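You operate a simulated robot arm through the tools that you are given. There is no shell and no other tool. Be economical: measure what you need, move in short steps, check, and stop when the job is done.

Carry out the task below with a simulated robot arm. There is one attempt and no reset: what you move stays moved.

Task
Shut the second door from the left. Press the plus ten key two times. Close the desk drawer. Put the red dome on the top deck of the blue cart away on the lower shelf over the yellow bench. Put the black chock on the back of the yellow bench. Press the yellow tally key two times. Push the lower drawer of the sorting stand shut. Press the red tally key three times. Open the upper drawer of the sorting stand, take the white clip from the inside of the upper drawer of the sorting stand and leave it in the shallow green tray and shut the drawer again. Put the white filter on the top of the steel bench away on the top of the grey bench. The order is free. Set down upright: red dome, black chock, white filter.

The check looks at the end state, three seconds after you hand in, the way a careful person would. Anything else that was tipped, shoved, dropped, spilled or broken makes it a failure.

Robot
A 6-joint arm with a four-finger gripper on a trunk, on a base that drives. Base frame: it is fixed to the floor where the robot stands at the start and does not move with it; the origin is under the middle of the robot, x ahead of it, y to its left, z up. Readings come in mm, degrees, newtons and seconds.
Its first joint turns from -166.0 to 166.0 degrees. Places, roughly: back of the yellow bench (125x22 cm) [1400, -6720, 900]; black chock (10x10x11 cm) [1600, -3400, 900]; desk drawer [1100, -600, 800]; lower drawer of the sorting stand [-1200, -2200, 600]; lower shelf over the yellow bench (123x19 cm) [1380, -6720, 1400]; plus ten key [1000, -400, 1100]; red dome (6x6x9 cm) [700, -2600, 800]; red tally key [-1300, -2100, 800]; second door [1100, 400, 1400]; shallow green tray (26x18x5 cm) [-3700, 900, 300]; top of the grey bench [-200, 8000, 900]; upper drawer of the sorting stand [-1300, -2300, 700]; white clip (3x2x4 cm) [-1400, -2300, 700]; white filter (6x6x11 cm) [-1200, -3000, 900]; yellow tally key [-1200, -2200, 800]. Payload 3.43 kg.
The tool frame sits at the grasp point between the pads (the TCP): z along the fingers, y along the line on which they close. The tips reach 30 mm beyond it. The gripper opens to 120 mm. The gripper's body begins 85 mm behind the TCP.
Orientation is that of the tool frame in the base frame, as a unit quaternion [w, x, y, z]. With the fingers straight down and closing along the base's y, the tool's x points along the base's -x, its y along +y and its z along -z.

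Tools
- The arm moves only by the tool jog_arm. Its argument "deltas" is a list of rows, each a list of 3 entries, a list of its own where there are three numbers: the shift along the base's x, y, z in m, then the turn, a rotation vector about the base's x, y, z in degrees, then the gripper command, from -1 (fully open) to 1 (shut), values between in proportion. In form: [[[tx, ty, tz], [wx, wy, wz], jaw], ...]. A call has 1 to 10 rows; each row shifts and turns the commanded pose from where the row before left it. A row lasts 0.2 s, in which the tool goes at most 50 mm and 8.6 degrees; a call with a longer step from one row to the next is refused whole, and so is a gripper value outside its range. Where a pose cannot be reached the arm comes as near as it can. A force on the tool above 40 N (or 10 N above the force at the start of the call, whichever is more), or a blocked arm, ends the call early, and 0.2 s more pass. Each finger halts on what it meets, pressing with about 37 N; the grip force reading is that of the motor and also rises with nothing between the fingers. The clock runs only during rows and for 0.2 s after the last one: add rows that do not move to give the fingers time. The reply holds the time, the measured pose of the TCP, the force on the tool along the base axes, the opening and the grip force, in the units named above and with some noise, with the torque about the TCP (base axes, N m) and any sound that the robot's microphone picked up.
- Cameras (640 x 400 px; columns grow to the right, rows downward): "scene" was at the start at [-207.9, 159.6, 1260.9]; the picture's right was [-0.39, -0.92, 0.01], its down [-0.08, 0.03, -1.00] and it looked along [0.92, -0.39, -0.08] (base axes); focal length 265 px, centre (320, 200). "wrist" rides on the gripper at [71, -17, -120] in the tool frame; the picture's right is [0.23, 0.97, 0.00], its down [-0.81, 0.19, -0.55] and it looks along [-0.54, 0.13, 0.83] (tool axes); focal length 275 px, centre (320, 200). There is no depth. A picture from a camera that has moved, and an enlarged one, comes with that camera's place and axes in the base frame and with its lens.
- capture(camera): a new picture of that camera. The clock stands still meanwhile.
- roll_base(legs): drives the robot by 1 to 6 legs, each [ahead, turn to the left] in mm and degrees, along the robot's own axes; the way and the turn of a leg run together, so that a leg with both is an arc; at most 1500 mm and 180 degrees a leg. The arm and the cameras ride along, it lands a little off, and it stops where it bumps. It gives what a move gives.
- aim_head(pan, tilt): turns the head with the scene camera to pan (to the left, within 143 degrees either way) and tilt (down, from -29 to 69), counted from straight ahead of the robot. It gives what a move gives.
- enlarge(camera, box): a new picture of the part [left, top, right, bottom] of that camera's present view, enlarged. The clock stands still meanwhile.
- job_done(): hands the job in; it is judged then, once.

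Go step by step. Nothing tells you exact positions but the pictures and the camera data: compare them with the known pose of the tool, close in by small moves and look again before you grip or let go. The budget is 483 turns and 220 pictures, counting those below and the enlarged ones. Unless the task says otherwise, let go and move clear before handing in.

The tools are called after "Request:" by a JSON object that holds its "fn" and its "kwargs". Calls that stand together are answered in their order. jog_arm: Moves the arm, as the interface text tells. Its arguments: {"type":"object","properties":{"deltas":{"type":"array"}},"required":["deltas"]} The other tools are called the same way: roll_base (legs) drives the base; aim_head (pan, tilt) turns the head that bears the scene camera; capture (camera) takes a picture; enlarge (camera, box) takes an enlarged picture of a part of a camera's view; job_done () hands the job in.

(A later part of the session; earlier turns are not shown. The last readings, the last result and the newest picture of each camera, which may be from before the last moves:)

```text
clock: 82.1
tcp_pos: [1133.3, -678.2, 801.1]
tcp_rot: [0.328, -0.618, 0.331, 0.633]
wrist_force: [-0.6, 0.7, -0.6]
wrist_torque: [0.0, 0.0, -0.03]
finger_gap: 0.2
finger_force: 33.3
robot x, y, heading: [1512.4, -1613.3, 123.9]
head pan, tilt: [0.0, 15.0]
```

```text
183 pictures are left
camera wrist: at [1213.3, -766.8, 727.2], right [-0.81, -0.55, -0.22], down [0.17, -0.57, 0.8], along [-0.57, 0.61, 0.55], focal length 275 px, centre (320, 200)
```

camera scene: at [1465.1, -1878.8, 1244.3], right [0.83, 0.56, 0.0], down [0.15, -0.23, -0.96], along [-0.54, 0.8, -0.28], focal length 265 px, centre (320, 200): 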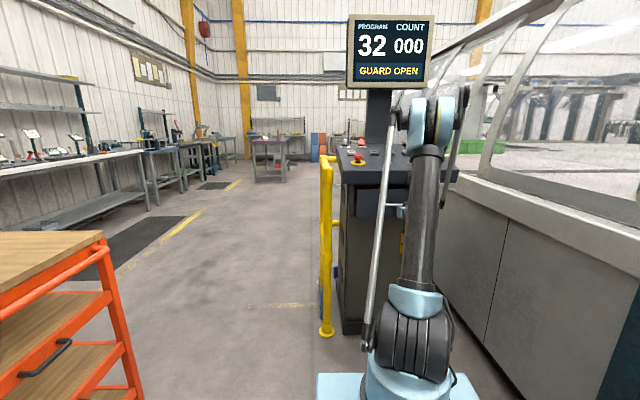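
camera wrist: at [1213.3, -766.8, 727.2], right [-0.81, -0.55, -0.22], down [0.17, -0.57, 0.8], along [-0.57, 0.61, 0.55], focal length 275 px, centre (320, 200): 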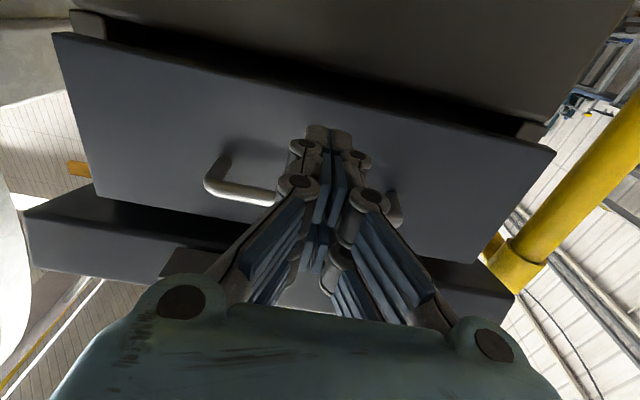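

Request:
{"fn": "jog_arm", "kwargs": {"deltas": [[[-0.0114, 0.0164, 0], [0, 0, 0], 1], [[-0.0114, 0.0164, 0], [0, 0, 0], 1], [[-0.0114, 0.0164, 0], [0, 0, 0], 1], [[-0.0086, 0.0123, 0], [0, 0, 0], 1], [[-0.0086, 0.0123, 0], [0, 0, 0], 1], [[-0.0086, 0.0123, 0], [0, 0, 0], 1]]}}

Request:
{"fn": "capture", "kwargs": {"camera": "wrist"}}

```text
clock: 83.5
tcp_pos: [1073.2, -590.9, 801.3]
tcp_rot: [0.326, -0.618, 0.33, 0.635]
wrist_force: [0.1, -1.8, 0.8]
wrist_torque: [0.02, -0.02, -0.01]
finger_gap: 0.0
finger_force: 33.3
robot x, y, heading: [1509.0, -1607.9, 123.9]
head pan, tilt: [0.0, 15.0]
```

```text
182 pictures are left
camera wrist: at [1152.7, -680.9, 727.4], right [-0.81, -0.55, -0.22], down [0.17, -0.57, 0.8], along [-0.57, 0.61, 0.55], focal length 275 px, centre (320, 200)
```

wrist: 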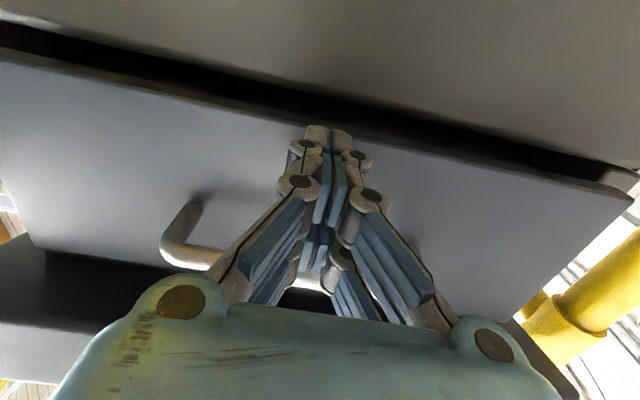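

Request:
{"fn": "jog_arm", "kwargs": {"deltas": [[[0, 0, 0.009], [0, 0, 0], 1], [[-0.0086, 0.0123, 0], [0, 0, 0], 1], [[-0.0086, 0.0123, 0], [0, 0, 0], 1], [[-0.0057, 0.0082, 0], [0, 0, 0], 1]]}}

Request:
{"fn": "capture", "kwargs": {"camera": "wrist"}}

```text
clock: 84.3
tcp_pos: [1063.4, -579.8, 822.7]
tcp_rot: [0.33, -0.614, 0.329, 0.637]
wrist_force: [-0.2, 1.9, -2.2]
wrist_torque: [0.13, 0.13, 0.04]
finger_gap: 0.0
finger_force: 33.4
robot x, y, heading: [1511.0, -1612.5, 123.8]
head pan, tilt: [0.0, 15.0]
stopped in row 4: the force on the tool passed its limit at 60 N (the readings are from after the stop); the commanded pose is now the measured one
```

```text
181 pictures are left
camera wrist: at [1143.8, -667.7, 747.4], right [-0.81, -0.55, -0.22], down [0.18, -0.58, 0.8], along [-0.56, 0.61, 0.56], focal length 275 px, centre (320, 200)
```

wrist: 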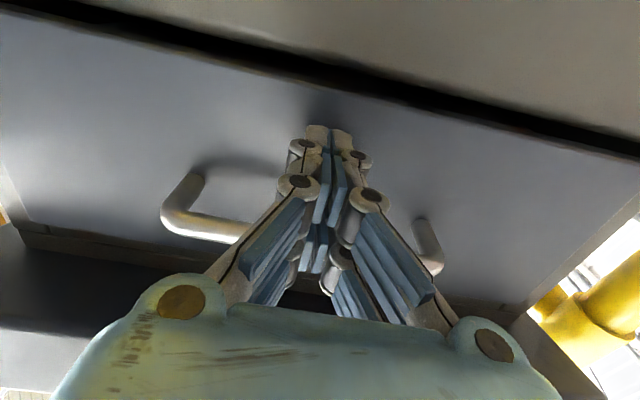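

Both pushes stalled at the same point, suggesting the drawer is home. Back off (slightly lower to stay clear of the handle) and look.

Request:
{"fn": "jog_arm", "kwargs": {"deltas": [[[0.003, -0.004, -0.008], [0, 0, 0], 1], [[0.003, -0.004, -0.008], [0, 0, 0], 1], [[0.0228, -0.033, 0], [0, 0, 0], 1], [[0.0228, -0.033, 0], [0, 0, 0], 1], [[0.0228, -0.033, 0], [0, 0, 0], 1], [[0.0228, -0.033, 0], [0, 0, 0], 1], [[0.0228, -0.033, 0], [0, 0, 0], 1]]}}

Request:
{"fn": "capture", "kwargs": {"camera": "wrist"}}

Request:
{"fn": "enlarge", "kwargs": {"camera": "scene", "box": [310, 130, 510, 270]}}

```text
clock: 85.9
tcp_pos: [1181.3, -744.8, 817.2]
tcp_rot: [0.329, -0.614, 0.33, 0.637]
wrist_force: [0.2, 1.3, -0.2]
wrist_torque: [0.03, 0.02, 0.01]
finger_gap: 0.0
finger_force: 33.3
out of reach, approached as far as the arm can: row 7
robot x, y, heading: [1512.1, -1613.0, 124.2]
head pan, tilt: [0.0, 15.0]
```

```text
180 pictures are left
camera wrist: at [1260.6, -834.1, 741.3], right [-0.81, -0.55, -0.22], down [0.18, -0.58, 0.8], along [-0.56, 0.61, 0.56], focal length 275 px, centre (320, 200)
```

wrist: 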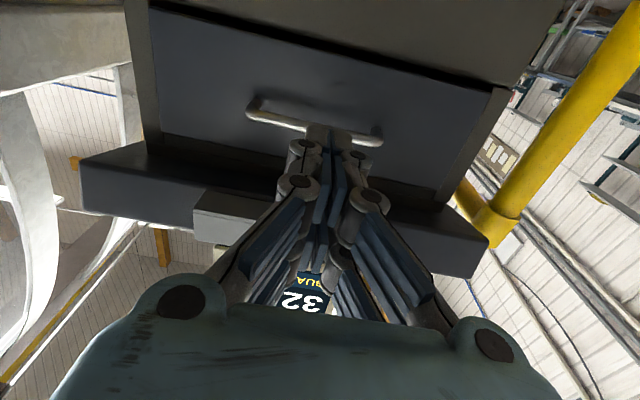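

```text
2.86 times, centred on (410, 200) of scene
camera zoom: at [1467.3, -1883.7, 1243.2], right [0.83, 0.56, 0.0], down [0.15, -0.23, -0.96], along [-0.54, 0.8, -0.27], focal length 757 px, centre (63, 200)
```

zoom: 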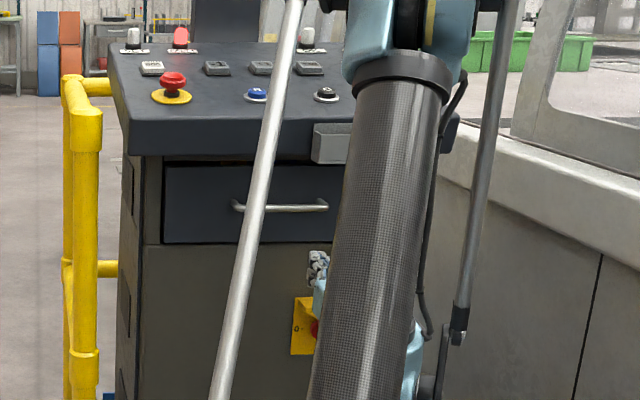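

The drawer looks shut, flush in its frame. I'll back the base slightly away and restore the tool-down carry posture, then look around behind.

Request:
{"fn": "jog_arm", "kwargs": {"deltas": [[[0, 0, 0.03], [-6.58, -4.55, 0], 1], [[0, 0, 0.03], [-6.58, -4.55, 0], 1], [[0, 0, 0.04], [-6.58, -4.55, 0], 1], [[0, 0, 0.04], [-6.58, -4.55, 0], 1], [[0, 0, 0.04], [-6.58, -4.55, 0], 1], [[0, 0, 0.04], [-6.58, -4.55, 0], 1], [[0, 0, 0.04], [-6.58, -4.55, 0], 1], [[0, 0, 0.04], [-6.58, -4.55, 0], 1], [[0, 0, 0.04], [-6.58, -4.55, 0], 1], [[0, 0, 0.04], [-6.58, -4.55, 0], 1]]}}

Request:
{"fn": "aim_head", "kwargs": {"pan": 130, "tilt": 10}}

Request:
{"fn": "capture", "kwargs": {"camera": "scene"}}

Request:
{"fn": "aim_head", "kwargs": {"pan": 70, "tilt": 15}}

Request:
{"fn": "capture", "kwargs": {"camera": "scene"}}

```text
clock: 88.1
tcp_pos: [1185.5, -746.2, 1200.2]
tcp_rot: [-0.047, 0.878, -0.468, -0.089]
wrist_force: [0.1, -0.3, 1.3]
wrist_torque: [0.02, 0.03, 0.02]
finger_gap: 0.1
finger_force: 33.5
robot x, y, heading: [1512.2, -1615.3, 123.7]
head pan, tilt: [0.0, 15.0]
```

```text
clock: 90.2
tcp_pos: [1183.9, -745.7, 1197.4]
tcp_rot: [-0.046, 0.878, -0.468, -0.09]
wrist_force: [0.3, 1.6, 0.0]
wrist_torque: [0.0, -0.01, -0.01]
finger_gap: 0.0
finger_force: 33.2
robot x, y, heading: [1514.1, -1613.1, 123.9]
head pan, tilt: [130.0, 10.0]
```

```text
178 pictures are left
camera scene: at [1493.7, -2050.7, 1253.3], right [-0.96, 0.28, -0.01], down [0.06, 0.16, -0.99], along [-0.27, -0.95, -0.17], focal length 265 px, centre (320, 200)
```

scene: 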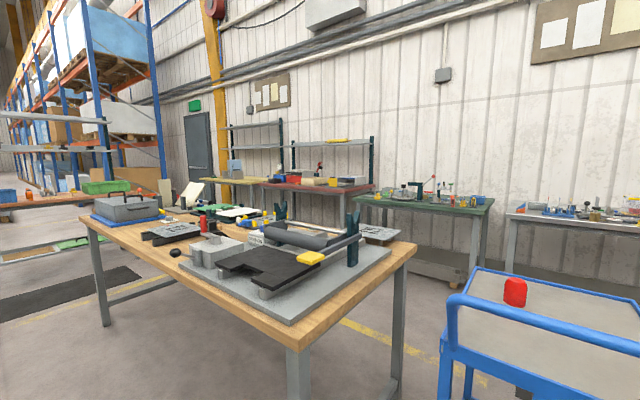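

```text
clock: 91.5
tcp_pos: [1183.6, -744.7, 1198.0]
tcp_rot: [-0.048, 0.878, -0.468, -0.09]
wrist_force: [-0.2, -0.7, 0.1]
wrist_torque: [-0.02, -0.03, 0.0]
finger_gap: 0.1
finger_force: 33.3
robot x, y, heading: [1515.5, -1614.5, 124.0]
head pan, tilt: [70.0, 15.0]
```

```text
177 pictures are left
camera scene: at [1428.9, -1984.0, 1244.0], right [-0.24, 0.97, -0.01], down [0.26, 0.05, -0.96], along [-0.94, -0.24, -0.26], focal length 265 px, centre (320, 200)
```

scene: 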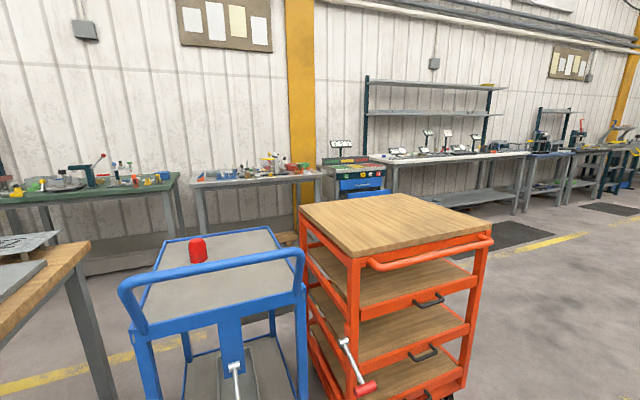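

The blue cart with the red dome (~(724,-2595)) and the wooden bench are behind me. I'll straighten the tool, raise it, then reposition facing the blue cart.

Request:
{"fn": "jog_arm", "kwargs": {"deltas": [[[0, 0, 0.03], [-4.9, -3.4, 0], 1], [[0, 0, 0.03], [-4.9, -3.4, 0], 1], [[0.01, -0.015, 0.03], [0, 0, 0], -1], [[0.01, -0.015, 0.03], [0, 0, 0], -1], [[0, 0, 0], [0, 0, 0], -1]]}}

Request:
{"fn": "roll_base", "kwargs": {"legs": [[-315, 0], [0, 91], [200, 0]]}}

Request:
{"fn": "aim_head", "kwargs": {"pan": 0, "tilt": 25}}

Request:
{"fn": "capture", "kwargs": {"camera": "scene"}}

Request:
{"fn": "capture", "kwargs": {"camera": "wrist"}}

```text
clock: 92.7
tcp_pos: [1203.3, -773.3, 1317.6]
tcp_rot: [0.001, 0.883, -0.47, 0.002]
wrist_force: [-0.7, -0.9, -1.5]
wrist_torque: [-0.02, -0.03, 0.01]
finger_gap: 119.7
finger_force: 0.1
robot x, y, heading: [1510.9, -1610.4, 123.8]
head pan, tilt: [70.0, 15.0]
```

```text
clock: 100.4
tcp_pos: [689.1, -2308.5, 1318.4]
tcp_rot: [-0.001, 0.954, 0.299, 0.001]
wrist_force: [-0.2, -0.8, 0.4]
wrist_torque: [0.04, 0.06, 0.02]
finger_gap: 119.9
finger_force: 0.0
robot x, y, heading: [1518.9, -1980.6, -145.2]
head pan, tilt: [70.0, 15.0]
```

```text
clock: 101.8
tcp_pos: [701.9, -2298.3, 1327.9]
tcp_rot: [0.0, 0.954, 0.299, -0.004]
wrist_force: [-0.1, -1.2, 0.0]
wrist_torque: [0.03, -0.01, -0.01]
finger_gap: 120.2
finger_force: 0.1
robot x, y, heading: [1521.3, -1982.5, -145.3]
head pan, tilt: [0.0, 25.0]
```

```text
176 pictures are left
camera scene: at [1795.4, -2020.3, 1226.9], right [-0.57, 0.82, 0.0], down [0.36, 0.25, -0.9], along [-0.74, -0.51, -0.43], focal length 265 px, centre (320, 200)
```

scene: 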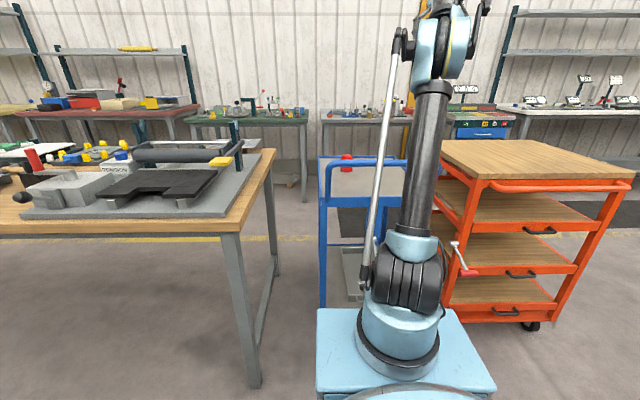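

```text
175 pictures are left
camera wrist: at [751.1, -2243.9, 1447.2], right [0.74, -0.67, 0.0], down [-0.55, -0.62, 0.56], along [-0.38, -0.41, -0.83], focal length 275 px, centre (320, 200)
```

wrist: 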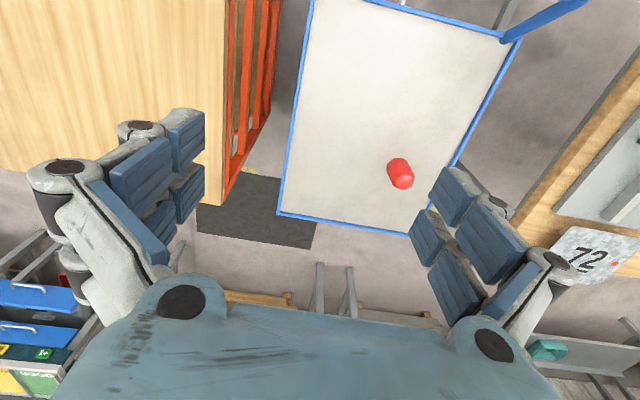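

Dome at about (670,-2637), base half-width ~195 mm. Because the dome must later go on a shelf, I'll grasp it with the tool pitched forward (30° below horizontal).

Request:
{"fn": "roll_base", "kwargs": {"legs": [[100, 0]]}}

Request:
{"fn": "jog_arm", "kwargs": {"deltas": [[[0, 0, -0.04], [-4.27, 6.17, 0], -1], [[0, 0, -0.04], [-4.27, 6.17, 0], -1], [[0, 0, -0.04], [-4.27, 6.17, 0], -1], [[0, 0, -0.04], [-4.27, 6.17, 0], -1], [[0, 0, -0.04], [-4.27, 6.17, 0], -1], [[0, 0, -0.04], [-4.27, 6.17, 0], -1], [[0, 0, -0.04], [-4.27, 6.17, 0], -1], [[0, 0, -0.02], [-4.27, 6.17, 0], -1], [[0, 0, 0], [0, 0, 0], -1]]}}

Request:
{"fn": "capture", "kwargs": {"camera": "wrist"}}

Request:
{"fn": "capture", "kwargs": {"camera": "scene"}}

```text
clock: 103.0
tcp_pos: [618.7, -2357.0, 1327.5]
tcp_rot: [0.001, 0.954, 0.299, -0.003]
wrist_force: [0.2, 0.2, -0.6]
wrist_torque: [0.01, -0.02, -0.04]
finger_gap: 119.9
finger_force: 0.1
robot x, y, heading: [1436.2, -2037.2, -145.1]
head pan, tilt: [0.0, 25.0]
```

```text
clock: 105.0
tcp_pos: [632.9, -2348.4, 1039.7]
tcp_rot: [0.15, 0.821, 0.256, -0.487]
wrist_force: [1.3, -0.6, 0.2]
wrist_torque: [0.02, -0.01, -0.01]
finger_gap: 119.9
finger_force: 0.0
robot x, y, heading: [1436.4, -2039.9, -145.3]
head pan, tilt: [0.0, 25.0]
```

```text
174 pictures are left
camera wrist: at [737.9, -2255.2, 1034.0], right [0.64, -0.74, -0.2], down [0.19, -0.11, 0.98], along [-0.74, -0.67, 0.07], focal length 275 px, centre (320, 200)
```

wrist: 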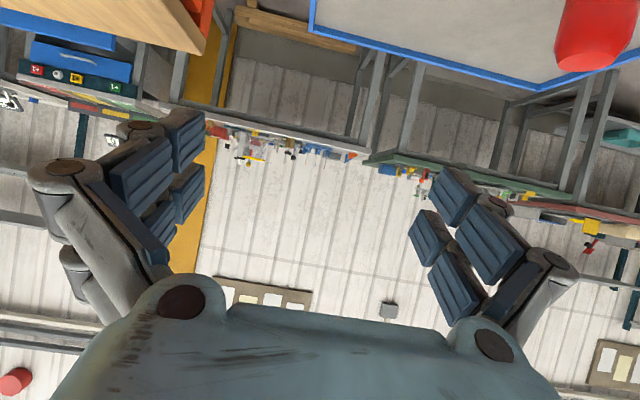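

```text
173 pictures are left
camera scene: at [1712.4, -2078.0, 1226.9], right [-0.57, 0.82, 0.0], down [0.36, 0.25, -0.9], along [-0.74, -0.51, -0.43], focal length 265 px, centre (320, 200)
```

scene: 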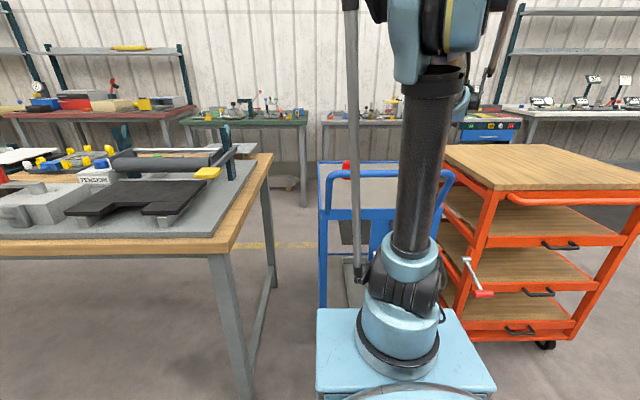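

Request:
{"fn": "jog_arm", "kwargs": {"deltas": [[[0.02, -0.03, 0.01], [4.27, -6.17, 0], -1], [[0.02, -0.03, 0.01], [4.27, -6.17, 0], -1], [[0.022, -0.032, 0], [0, 0, 0], -1], [[0.022, -0.032, 0], [0, 0, 0], -1], [[0.022, -0.032, 0], [0, 0, 0], -1], [[0.022, -0.032, 0], [0, 0, 0], -1], [[0, 0, 0], [0, 0, 0], -1]]}}

Request:
{"fn": "capture", "kwargs": {"camera": "wrist"}}

```text
clock: 106.6
tcp_pos: [760.6, -2537.4, 1057.3]
tcp_rot: [0.117, 0.878, 0.275, -0.375]
wrist_force: [-0.3, 0.3, -0.1]
wrist_torque: [0.01, 0.01, 0.03]
finger_gap: 119.9
finger_force: 0.0
robot x, y, heading: [1436.8, -2038.1, -145.3]
head pan, tilt: [0.0, 25.0]
```

```text
172 pictures are left
camera wrist: at [863.5, -2444.3, 1087.9], right [0.68, -0.71, -0.17], down [-0.02, -0.25, 0.97], along [-0.73, -0.66, -0.19], focal length 275 px, centre (320, 200)
```

wrist: 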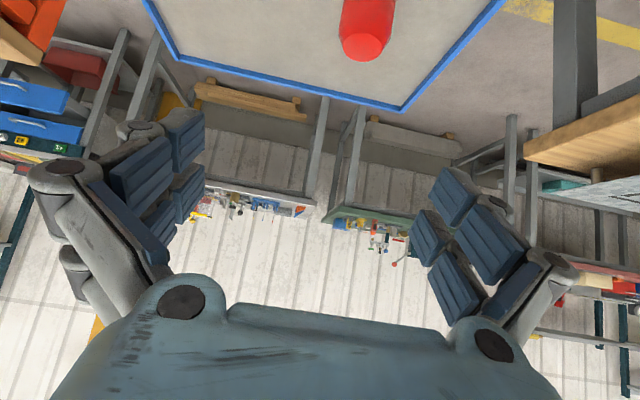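

Request:
{"fn": "jog_arm", "kwargs": {"deltas": [[[-0.001, -0.01, -0.03], [0, 0, 0], -1], [[-0.001, -0.01, -0.03], [0, 0, 0], -1], [[-0.001, -0.01, -0.03], [0, 0, 0], -1], [[-0.001, -0.01, -0.03], [0, 0, 0], -1], [[0, 0, -0.015], [0, 0, 0], -1], [[0, 0, 0], [0, 0, 0], -1]]}}

Request:
{"fn": "capture", "kwargs": {"camera": "wrist"}}

Request:
{"fn": "capture", "kwargs": {"camera": "scene"}}

```text
clock: 108.0
tcp_pos: [758.1, -2575.5, 921.9]
tcp_rot: [0.115, 0.878, 0.274, -0.375]
wrist_force: [-0.5, 0.4, -0.1]
wrist_torque: [-0.01, 0.03, 0.0]
finger_gap: 119.9
finger_force: 0.1
robot x, y, heading: [1435.2, -2040.8, -145.0]
head pan, tilt: [0.0, 25.0]
```

```text
171 pictures are left
camera wrist: at [859.0, -2483.5, 953.5], right [0.68, -0.71, -0.17], down [-0.02, -0.25, 0.97], along [-0.73, -0.66, -0.19], focal length 275 px, centre (320, 200)
```

wrist: 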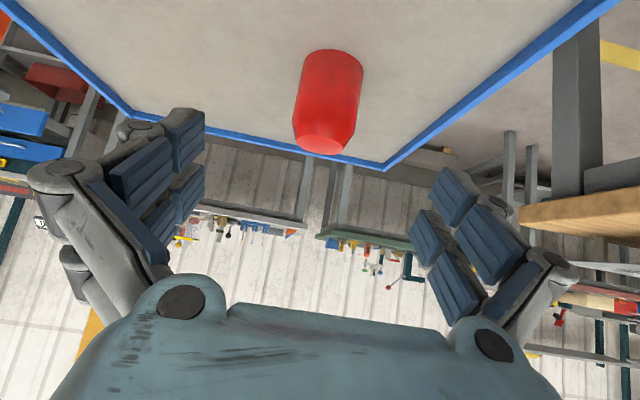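

```text
170 pictures are left
camera scene: at [1712.3, -2078.1, 1226.9], right [-0.57, 0.82, 0.0], down [0.36, 0.25, -0.9], along [-0.74, -0.51, -0.43], focal length 265 px, centre (320, 200)
```

scene: 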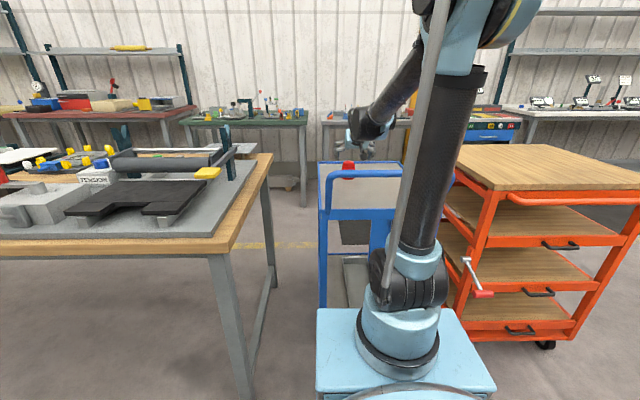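

Request:
{"fn": "jog_arm", "kwargs": {"deltas": [[[-0.0164, -0.0125, -0.0214], [0, 0, 0], -1], [[-0.0164, -0.0125, -0.0214], [0, 0, 0], -1], [[-0.0164, -0.0125, -0.0214], [0, 0, 0], -1], [[-0.0164, -0.0125, -0.0214], [0, 0, 0], -1], [[0, 0, 0], [0, 0, 0], -1]]}}

Request:
{"fn": "capture", "kwargs": {"camera": "wrist"}}

```text
clock: 109.2
tcp_pos: [691.4, -2625.5, 836.0]
tcp_rot: [0.116, 0.878, 0.274, -0.375]
wrist_force: [-0.1, -0.4, -0.5]
wrist_torque: [0.03, 0.0, -0.02]
finger_gap: 119.9
finger_force: 0.1
robot x, y, heading: [1433.4, -2039.1, -145.0]
head pan, tilt: [0.0, 25.0]
```

```text
169 pictures are left
camera wrist: at [793.1, -2534.3, 868.7], right [0.68, -0.71, -0.17], down [-0.02, -0.25, 0.97], along [-0.73, -0.66, -0.19], focal length 275 px, centre (320, 200)
```

wrist: 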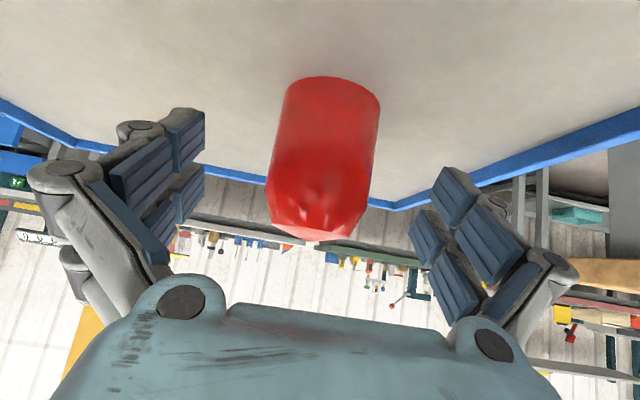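

Request:
{"fn": "jog_arm", "kwargs": {"deltas": [[[-0.0155, -0.012, -0.019], [0, 0, 0], -1], [[0, 0, 0], [0, 0, 0], -0.2], [[0, 0, 0], [0, 0, 0], 0.3], [[0, 0, 0], [0, 0, 0], 1], [[0, 0, 0], [0, 0, 0], 1], [[0, 0, 0], [0, 0, 0], 1]]}}

Request:
{"fn": "capture", "kwargs": {"camera": "wrist"}}

```text
clock: 110.6
tcp_pos: [674.0, -2637.7, 819.4]
tcp_rot: [0.115, 0.878, 0.274, -0.374]
wrist_force: [0.8, -0.6, 0.7]
wrist_torque: [0.0, 0.0, 0.0]
finger_gap: 57.4
finger_force: 37.2
robot x, y, heading: [1435.6, -2039.9, -145.2]
head pan, tilt: [0.0, 25.0]
```

```text
168 pictures are left
camera wrist: at [777.1, -2545.5, 850.4], right [0.68, -0.71, -0.17], down [-0.02, -0.25, 0.97], along [-0.73, -0.66, -0.19], focal length 275 px, centre (320, 200)
```

wrist: 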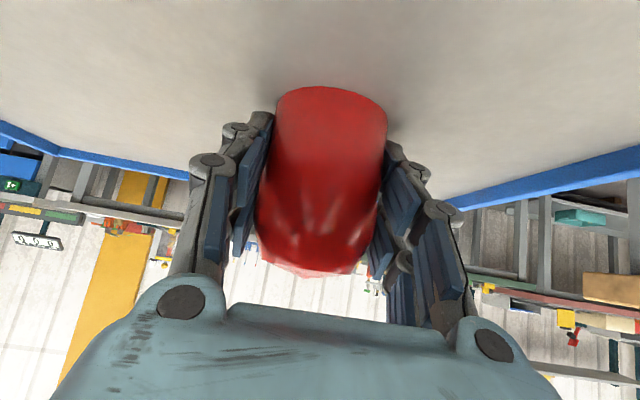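

Gripped (57 mm). Lift clear, and look along the aisle toward the yellow bench.

Request:
{"fn": "jog_arm", "kwargs": {"deltas": [[[0, 0, 0.03], [0, 0, 0], 1], [[0, 0, 0.04], [0, 0, 0], 1], [[0, 0, 0.05], [0, 0, 0], 1], [[0, 0, 0.05], [0, 0, 0], 1], [[0, 0, 0.05], [0, 0, 0], 1], [[0, 0, 0.05], [0, 0, 0], 1], [[0.02, 0.014, 0.03], [0, 0, 0], 1], [[0.02, 0.014, 0.03], [0, 0, 0], 1]]}}

Request:
{"fn": "aim_head", "kwargs": {"pan": 75, "tilt": 12}}

Request:
{"fn": "capture", "kwargs": {"camera": "scene"}}

Request:
{"fn": "capture", "kwargs": {"camera": "wrist"}}

```text
clock: 112.4
tcp_pos: [714.1, -2607.1, 1147.2]
tcp_rot: [0.116, 0.878, 0.275, -0.374]
wrist_force: [-0.5, -1.2, -0.8]
wrist_torque: [0.01, -0.03, -0.02]
finger_gap: 57.5
finger_force: 36.8
robot x, y, heading: [1435.0, -2039.0, -145.2]
head pan, tilt: [0.0, 25.0]
```

```text
clock: 113.9
tcp_pos: [713.6, -2607.7, 1146.7]
tcp_rot: [0.116, 0.878, 0.274, -0.375]
wrist_force: [0.1, 0.6, -0.4]
wrist_torque: [0.02, 0.02, 0.01]
finger_gap: 57.5
finger_force: 36.7
robot x, y, heading: [1439.6, -2041.8, -145.2]
head pan, tilt: [75.0, 12.0]
```

```text
167 pictures are left
camera scene: at [1819.3, -2113.4, 1248.9], right [-0.94, -0.34, -0.01], down [-0.06, 0.2, -0.98], along [0.33, -0.92, -0.21], focal length 265 px, centre (320, 200)
```

scene: 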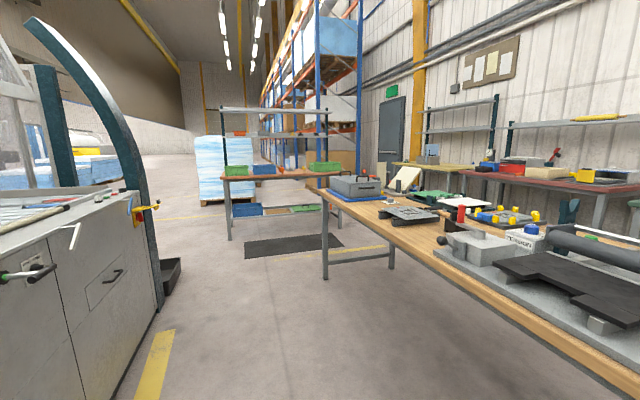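

```text
166 pictures are left
camera wrist: at [815.3, -2515.3, 1179.0], right [0.68, -0.71, -0.17], down [-0.02, -0.25, 0.97], along [-0.73, -0.66, -0.19], focal length 275 px, centre (320, 200)
```

wrist: 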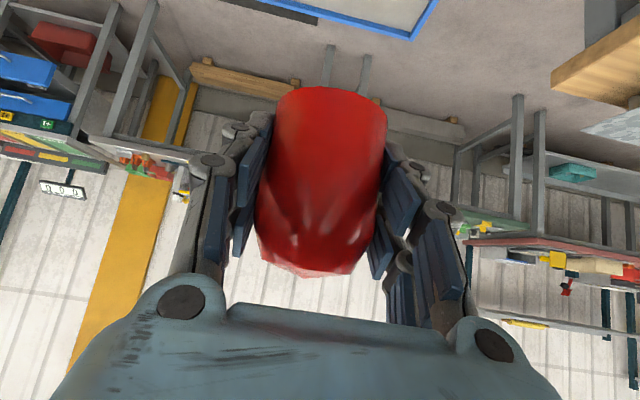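

Aisle is clear: I'll go between wood bench and machine, then around its far end to the yellow bench. Raise first.

Request:
{"fn": "jog_arm", "kwargs": {"deltas": [[[0.02, 0.014, 0.04], [0, 0, 0], 1], [[0.02, 0.014, 0.04], [0, 0, 0], 1], [[0.02, 0.014, 0.04], [0, 0, 0], 1], [[0, 0, 0.03], [0, 0, 0], 1]]}}

Request:
{"fn": "roll_base", "kwargs": {"legs": [[-330, 0], [0, 89.9], [1500, 0], [1500, 0]]}}

Request:
{"fn": "aim_head", "kwargs": {"pan": -40, "tilt": 12}}

Request:
{"fn": "capture", "kwargs": {"camera": "scene"}}

```text
clock: 114.9
tcp_pos: [776.2, -2565.1, 1300.5]
tcp_rot: [0.115, 0.878, 0.274, -0.375]
wrist_force: [-0.9, -0.9, 0.3]
wrist_torque: [0.0, -0.02, 0.0]
finger_gap: 57.4
finger_force: 36.9
robot x, y, heading: [1435.2, -2033.5, -145.3]
head pan, tilt: [75.0, 12.0]
```

```text
clock: 135.6
tcp_pos: [3905.4, -4990.7, 1300.7]
tcp_rot: [0.347, 0.427, 0.815, -0.183]
wrist_force: [0.2, 0.1, -0.9]
wrist_torque: [-0.02, -0.01, -0.01]
finger_gap: 57.0
finger_force: 37.8
robot x, y, heading: [3380.4, -4328.2, -55.2]
head pan, tilt: [75.0, 12.0]
```

```text
clock: 137.6
tcp_pos: [3894.9, -4978.1, 1310.9]
tcp_rot: [0.352, 0.427, 0.812, -0.186]
wrist_force: [-0.6, -0.1, -0.6]
wrist_torque: [0.01, -0.03, 0.02]
finger_gap: 56.7
finger_force: 37.3
robot x, y, heading: [3380.1, -4330.8, -55.6]
head pan, tilt: [-40.0, 12.0]
```

```text
165 pictures are left
camera scene: at [3361.4, -4070.7, 1248.3], right [-1.0, 0.09, 0.01], down [0.01, 0.22, -0.98], along [-0.09, -0.97, -0.22], focal length 265 px, centre (320, 200)
```

scene: 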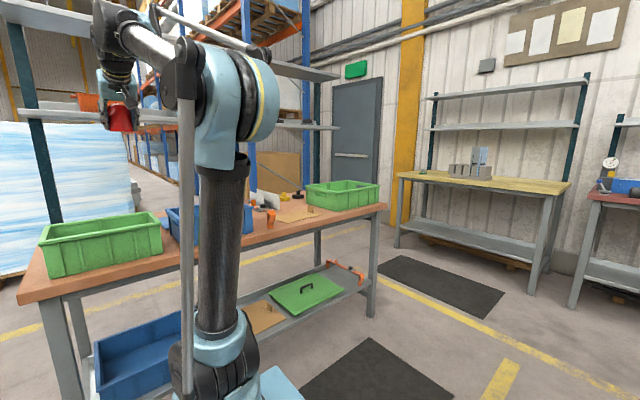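

Request:
{"fn": "roll_base", "kwargs": {"legs": [[-120, 0], [0, -89.8], [1500, 0]]}}

Request:
{"fn": "aim_head", "kwargs": {"pan": 45, "tilt": 12}}

Request:
{"fn": "capture", "kwargs": {"camera": "scene"}}

```text
clock: 150.1
tcp_pos: [1529.0, -5703.3, 1309.7]
tcp_rot: [0.129, 0.867, 0.3, -0.376]
wrist_force: [-0.5, 0.0, -1.3]
wrist_torque: [0.02, 0.01, -0.02]
finger_gap: 56.2
finger_force: 37.0
robot x, y, heading: [2142.3, -5147.9, -141.4]
head pan, tilt: [-40.0, 12.0]
```

```text
clock: 151.7
tcp_pos: [1540.9, -5694.0, 1320.6]
tcp_rot: [0.132, 0.864, 0.301, -0.381]
wrist_force: [0.0, -0.2, -1.4]
wrist_torque: [0.01, -0.01, -0.01]
finger_gap: 56.2
finger_force: 37.3
robot x, y, heading: [2141.6, -5148.8, -141.7]
head pan, tilt: [45.0, 12.0]
```

```text
164 pictures are left
camera scene: at [2482.3, -5203.7, 1248.3], right [-0.99, 0.11, -0.01], down [0.03, 0.21, -0.98], along [-0.11, -0.97, -0.22], focal length 265 px, centre (320, 200)
```

scene: 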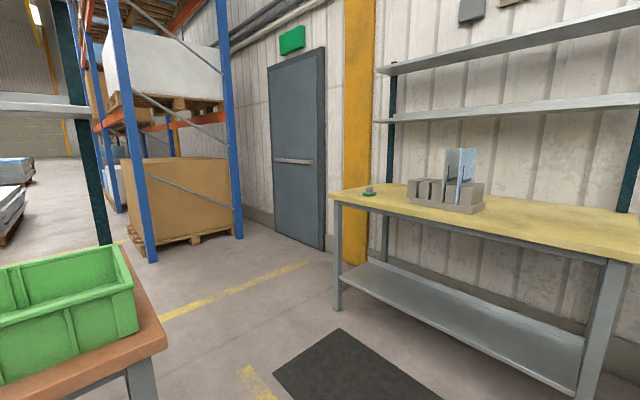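

The yellow bench's shelves are visible with the lower shelf (~1400) clear. I'll retract/raise the arm and drive to in front of it.

Request:
{"fn": "jog_arm", "kwargs": {"deltas": [[[0.016, 0.0125, 0.035], [0, 0, 0], 1], [[0.016, 0.0125, 0.035], [0, 0, 0], 1], [[0.016, 0.0125, 0.035], [0, 0, 0], 1], [[0.016, 0.0125, 0.035], [0, 0, 0], 1], [[0.016, 0.0125, 0.035], [0, 0, 0], 1]]}}

Request:
{"fn": "roll_base", "kwargs": {"legs": [[0, 48.7], [900, 0], [0, -52.3]]}}

Request:
{"fn": "aim_head", "kwargs": {"pan": 0, "tilt": 5}}

Request:
{"fn": "capture", "kwargs": {"camera": "scene"}}

Request:
{"fn": "capture", "kwargs": {"camera": "wrist"}}

```text
clock: 152.9
tcp_pos: [1621.2, -5630.3, 1495.3]
tcp_rot: [0.132, 0.864, 0.3, -0.381]
wrist_force: [-0.5, -0.7, -0.9]
wrist_torque: [0.02, -0.01, -0.02]
finger_gap: 56.0
finger_force: 36.5
robot x, y, heading: [2142.0, -5147.8, -141.3]
head pan, tilt: [45.0, 12.0]
```

```text
clock: 162.8
tcp_pos: [1520.5, -6481.0, 1493.8]
tcp_rot: [0.115, 0.876, 0.263, -0.387]
wrist_force: [-0.5, -0.4, 0.4]
wrist_torque: [0.02, 0.0, 0.0]
finger_gap: 55.3
finger_force: 37.0
robot x, y, heading: [2086.1, -6047.9, -146.2]
head pan, tilt: [45.0, 12.0]
```

```text
clock: 163.9
tcp_pos: [1534.7, -6470.3, 1503.1]
tcp_rot: [0.115, 0.875, 0.262, -0.392]
wrist_force: [0.3, 0.1, -0.1]
wrist_torque: [0.01, -0.03, -0.03]
finger_gap: 55.6
finger_force: 36.9
robot x, y, heading: [2086.9, -6045.7, -146.3]
head pan, tilt: [0.0, 5.0]
```

```text
163 pictures are left
camera scene: at [2360.7, -6092.7, 1259.3], right [-0.55, 0.83, 0.0], down [0.08, 0.06, -0.99], along [-0.83, -0.55, -0.1], focal length 265 px, centre (320, 200)
```

scene: 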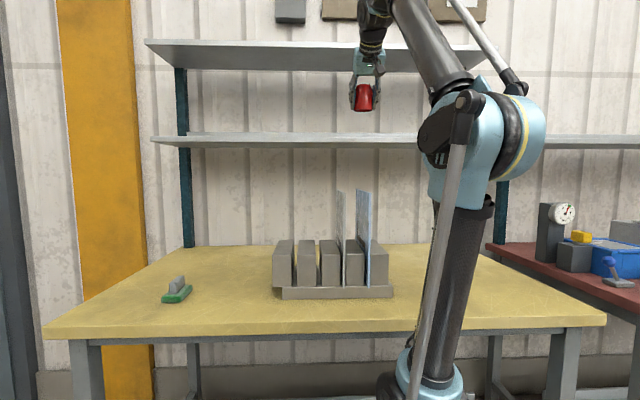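

```text
162 pictures are left
camera wrist: at [1640.0, -6380.4, 1529.9], right [0.66, -0.73, -0.17], down [0.0, -0.23, 0.97], along [-0.75, -0.64, -0.15], focal length 275 px, centre (320, 200)
```

wrist: 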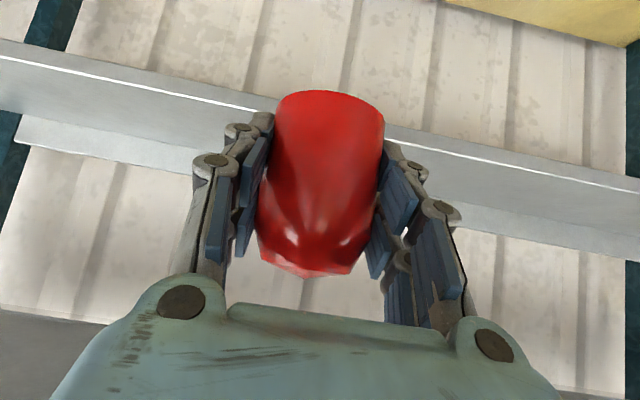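

Request:
{"fn": "jog_arm", "kwargs": {"deltas": [[[0, 0, 0], [1.14, -1.64, 0], 1], [[-0.037, -0.0256, 0], [0, 0, 0], 1], [[-0.037, -0.0256, 0], [0, 0, 0], 1], [[-0.037, -0.0256, 0], [0, 0, 0], 1], [[-0.037, -0.0256, 0], [0, 0, 0], 1], [[-0.0246, -0.017, -0.01], [0, 0, 0], 1], [[0, 0, -0.01], [0, 0, 0], 1], [[0, 0, 0], [0, 0, 0], 1]]}}

Request:
{"fn": "capture", "kwargs": {"camera": "scene"}}

Request:
{"fn": "capture", "kwargs": {"camera": "wrist"}}

```text
clock: 165.7
tcp_pos: [1363.5, -6590.3, 1485.3]
tcp_rot: [0.112, 0.881, 0.265, -0.376]
wrist_force: [0.0, 0.0, -0.2]
wrist_torque: [0.01, 0.03, -0.03]
finger_gap: 55.1
finger_force: 36.9
robot x, y, heading: [2084.8, -6051.3, -146.5]
head pan, tilt: [0.0, 5.0]
```

```text
161 pictures are left
camera scene: at [2360.5, -6092.9, 1259.3], right [-0.55, 0.83, 0.0], down [0.08, 0.06, -0.99], along [-0.83, -0.55, -0.1], focal length 265 px, centre (320, 200)
```

scene: 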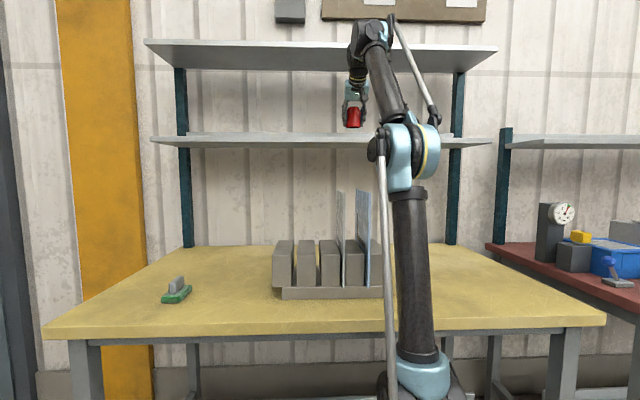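

```text
160 pictures are left
camera wrist: at [1466.2, -6501.3, 1515.8], right [0.67, -0.73, -0.17], down [-0.03, -0.25, 0.97], along [-0.74, -0.64, -0.19], focal length 275 px, centre (320, 200)
```

wrist: 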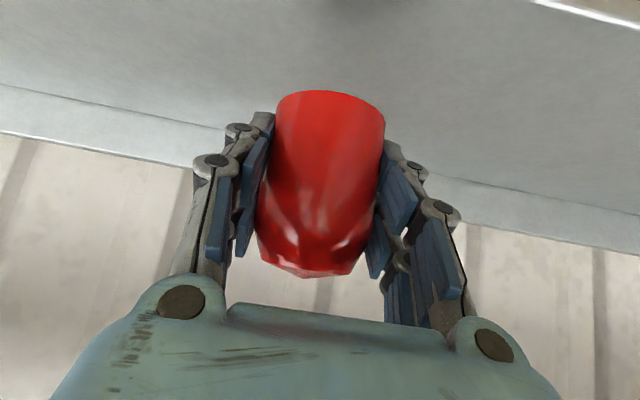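

Request:
{"fn": "jog_arm", "kwargs": {"deltas": [[[-0.033, -0.023, 0], [0, 0, 0], 1], [[0, 0, -0.01], [0, 0, 0], 1], [[0, 0, -0.006], [0, 0, 0], 1], [[0, 0, -0.004], [0, 0, 0], 1], [[0, 0, 0], [0, 0, 0], 1]]}}

Request:
{"fn": "enlarge", "kwargs": {"camera": "scene", "box": [280, 70, 440, 170]}}

```text
clock: 166.9
tcp_pos: [1329.9, -6613.6, 1463.8]
tcp_rot: [0.111, 0.881, 0.264, -0.377]
wrist_force: [0.0, 0.9, -0.1]
wrist_torque: [0.03, 0.0, 0.01]
finger_gap: 55.0
finger_force: 36.6
robot x, y, heading: [2089.4, -6044.3, -146.6]
head pan, tilt: [0.0, 5.0]
```

```text
4.00 times, centred on (360, 120) of scene
camera zoom: at [2360.6, -6092.9, 1259.3], right [-0.55, 0.83, 0.0], down [0.08, 0.06, -0.99], along [-0.83, -0.55, -0.1], focal length 1060 px, centre (160, 520)
```

zoom: 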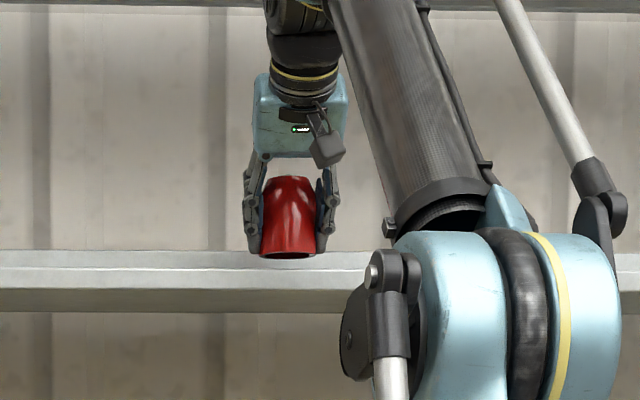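

Request:
{"fn": "jog_arm", "kwargs": {"deltas": [[[0, 0, -0.008], [0, 0, 0], 1], [[0, 0, -0.008], [0, 0, 0], 1], [[0, 0, -0.006], [0, 0, 0], 1], [[0, 0, 0], [0, 0, 0], 1]]}}

Request:
{"fn": "enlarge", "kwargs": {"camera": "scene", "box": [280, 70, 440, 170]}}

Request:
{"fn": "capture", "kwargs": {"camera": "wrist"}}

```text
clock: 167.9
tcp_pos: [1330.7, -6612.8, 1441.0]
tcp_rot: [0.111, 0.881, 0.264, -0.377]
wrist_force: [0.6, -0.2, -0.1]
wrist_torque: [-0.01, -0.02, 0.0]
finger_gap: 54.1
finger_force: 37.2
robot x, y, heading: [2083.8, -6043.9, -146.4]
head pan, tilt: [0.0, 5.0]
```

```text
4.00 times, centred on (360, 120) of scene
camera zoom: at [2360.6, -6092.8, 1259.3], right [-0.55, 0.83, 0.0], down [0.08, 0.06, -0.99], along [-0.83, -0.55, -0.1], focal length 1060 px, centre (160, 520)
```

zoom: 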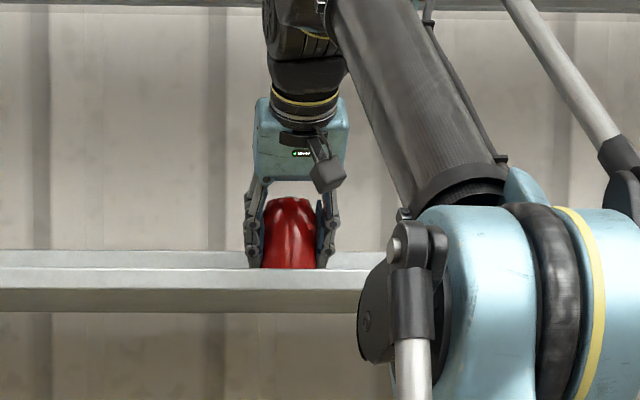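

```text
157 pictures are left
camera wrist: at [1433.4, -6523.2, 1472.9], right [0.67, -0.73, -0.17], down [-0.03, -0.25, 0.97], along [-0.74, -0.64, -0.19], focal length 275 px, centre (320, 200)
```

wrist: 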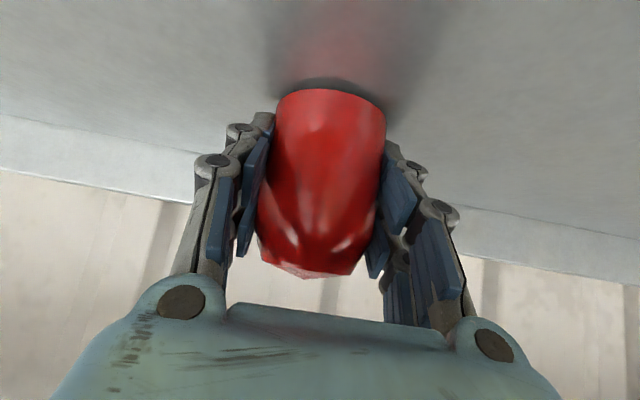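

Request:
{"fn": "jog_arm", "kwargs": {"deltas": [[[0, 0, -0.003], [0, 0, 0], 1], [[0, 0, -0.003], [0, 0, 0], 1], [[0, 0, -0.003], [0, 0, 0], 1]]}}

Request:
{"fn": "jog_arm", "kwargs": {"deltas": [[[0, 0, -0.003], [0, 0, 0], 1], [[0, 0, -0.003], [0, 0, 0], 1]]}}

Request:
{"fn": "capture", "kwargs": {"camera": "wrist"}}

```text
clock: 168.6
tcp_pos: [1345.2, -6601.6, 1448.3]
tcp_rot: [0.113, 0.878, 0.263, -0.384]
wrist_force: [1.0, 0.2, -1.1]
wrist_torque: [0.0, 0.05, -0.02]
finger_gap: 54.2
finger_force: 36.3
robot x, y, heading: [2087.8, -6046.5, -146.5]
head pan, tilt: [0.0, 5.0]
stopped in row 3: the force on the tool passed its limit at 49 N (the readings are from after the stop); the commanded pose is now the measured one
```

```text
clock: 169.2
tcp_pos: [1343.6, -6602.9, 1441.3]
tcp_rot: [0.114, 0.878, 0.262, -0.385]
wrist_force: [0.4, -0.2, -0.4]
wrist_torque: [-0.01, 0.01, -0.03]
finger_gap: 54.3
finger_force: 37.1
robot x, y, heading: [2088.6, -6047.6, -146.7]
head pan, tilt: [0.0, 5.0]
```

```text
156 pictures are left
camera wrist: at [1448.7, -6513.8, 1469.7], right [0.66, -0.73, -0.17], down [-0.01, -0.24, 0.97], along [-0.75, -0.64, -0.17], focal length 275 px, centre (320, 200)
```

wrist: 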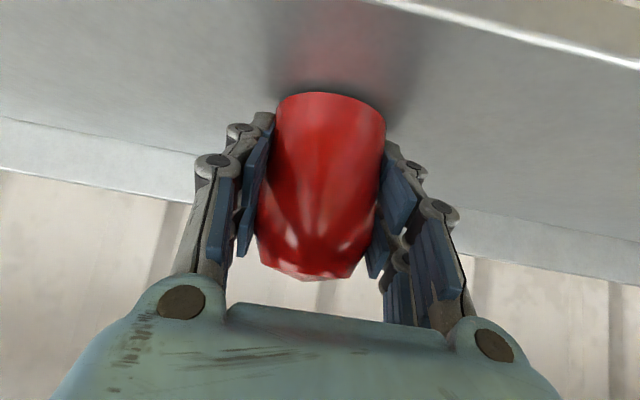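

Request:
{"fn": "jog_arm", "kwargs": {"deltas": [[[0, 0, -0.003], [0.6, -0.9, 0], 1], [[0, 0, -0.002], [0, 0, 0], 1], [[0, 0, -0.001], [0, 0, 0], 1]]}}

Request:
{"fn": "jog_arm", "kwargs": {"deltas": [[[0, 0, -0.001], [0, 0, 0], 1], [[0, 0, -0.001], [0, 0, 0], 1]]}}

```text
clock: 170.0
tcp_pos: [1360.0, -6593.8, 1447.9]
tcp_rot: [0.113, 0.878, 0.262, -0.384]
wrist_force: [0.6, -0.8, -0.3]
wrist_torque: [-0.01, 0.09, -0.02]
finger_gap: 54.0
finger_force: 37.2
robot x, y, heading: [2087.1, -6045.7, -146.6]
head pan, tilt: [0.0, 5.0]
stopped in row 3: the force on the tool passed its limit at 45 N (the readings are from after the stop); the commanded pose is now the measured one
```

```text
clock: 170.6
tcp_pos: [1358.4, -6593.8, 1446.2]
tcp_rot: [0.114, 0.878, 0.262, -0.385]
wrist_force: [0.4, -0.6, 0.3]
wrist_torque: [-0.01, 0.01, 0.02]
finger_gap: 54.1
finger_force: 37.3
robot x, y, heading: [2083.9, -6046.7, -146.3]
head pan, tilt: [0.0, 5.0]
```

Request:
{"fn": "enlarge", "kwargs": {"camera": "scene", "box": [280, 70, 440, 170]}}

Request:
{"fn": "enlarge", "kwargs": {"camera": "wrist", "box": [200, 50, 460, 220]}}

```text
4.00 times, centred on (360, 120) of scene
camera zoom: at [2360.6, -6092.8, 1259.3], right [-0.55, 0.83, 0.0], down [0.08, 0.06, -0.99], along [-0.83, -0.55, -0.1], focal length 1060 px, centre (160, 520)
```

zoom: 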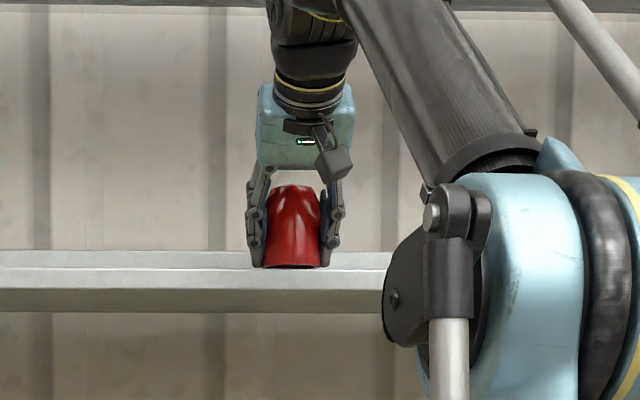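

```text
2.35 times, centred on (330, 135) of wrist
camera zoom: at [1463.1, -6504.5, 1474.4], right [0.67, -0.73, -0.17], down [-0.01, -0.24, 0.97], along [-0.75, -0.64, -0.17], focal length 648 px, centre (296, 353)
```

zoom: 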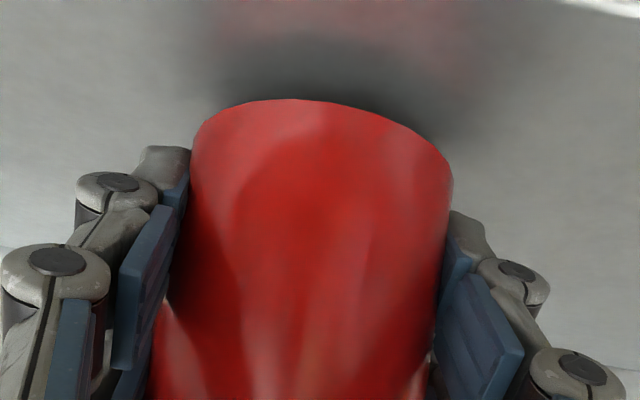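

Request:
{"fn": "jog_arm", "kwargs": {"deltas": [[[-0.012, -0.009, -0.003], [0, 0, 0], 1], [[0, 0, -0.003], [0.5, -0.7, 0], 1], [[0, 0, -0.002], [0, 0, 0], 1], [[0, 0, 0], [0, 0, 0], 1]]}}

Request:
{"fn": "enlarge", "kwargs": {"camera": "wrist", "box": [200, 50, 460, 220]}}

```text
clock: 171.6
tcp_pos: [1345.4, -6603.6, 1437.7]
tcp_rot: [0.112, 0.88, 0.264, -0.378]
wrist_force: [0.7, 1.0, -0.2]
wrist_torque: [-0.01, 0.03, -0.01]
finger_gap: 54.0
finger_force: 36.8
robot x, y, heading: [2082.1, -6044.8, -146.5]
head pan, tilt: [0.0, 5.0]
```

```text
2.35 times, centred on (330, 135) of wrist
camera zoom: at [1450.2, -6513.2, 1468.4], right [0.67, -0.73, -0.17], down [-0.03, -0.25, 0.97], along [-0.74, -0.64, -0.19], focal length 648 px, centre (296, 353)
```

zoom: 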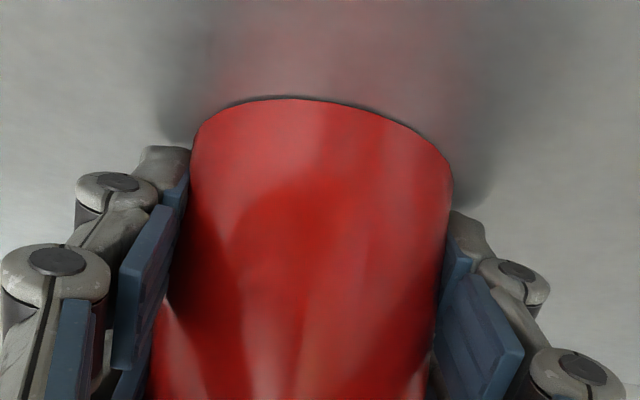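

Dome base is about a millimetre above the shelf. Release.

Request:
{"fn": "jog_arm", "kwargs": {"deltas": [[[0, 0, -0.001], [0, 0, 0], 0.3], [[0, 0, 0], [0, 0, 0], 0], [[0, 0, 0], [0, 0, 0], -0.5], [[0, 0, 0], [0, 0, 0], -1], [[0, 0, 0], [0, 0, 0], -1]]}}

Request:
{"fn": "capture", "kwargs": {"camera": "wrist"}}

```text
clock: 172.8
tcp_pos: [1346.9, -6603.5, 1435.7]
tcp_rot: [0.112, 0.88, 0.264, -0.378]
wrist_force: [0.0, -0.2, 0.2]
wrist_torque: [-0.03, 0.01, -0.03]
finger_gap: 120.1
finger_force: 0.1
robot x, y, heading: [2088.3, -6049.0, -146.5]
head pan, tilt: [0.0, 5.0]
```

```text
152 pictures are left
camera wrist: at [1450.1, -6513.2, 1467.4], right [0.67, -0.73, -0.17], down [-0.03, -0.25, 0.97], along [-0.74, -0.64, -0.19], focal length 275 px, centre (320, 200)
```

wrist: 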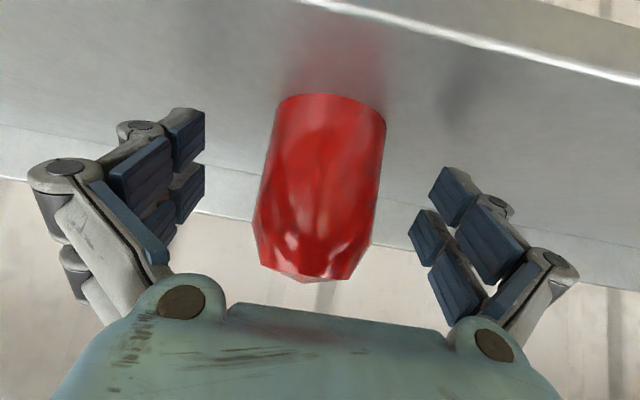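

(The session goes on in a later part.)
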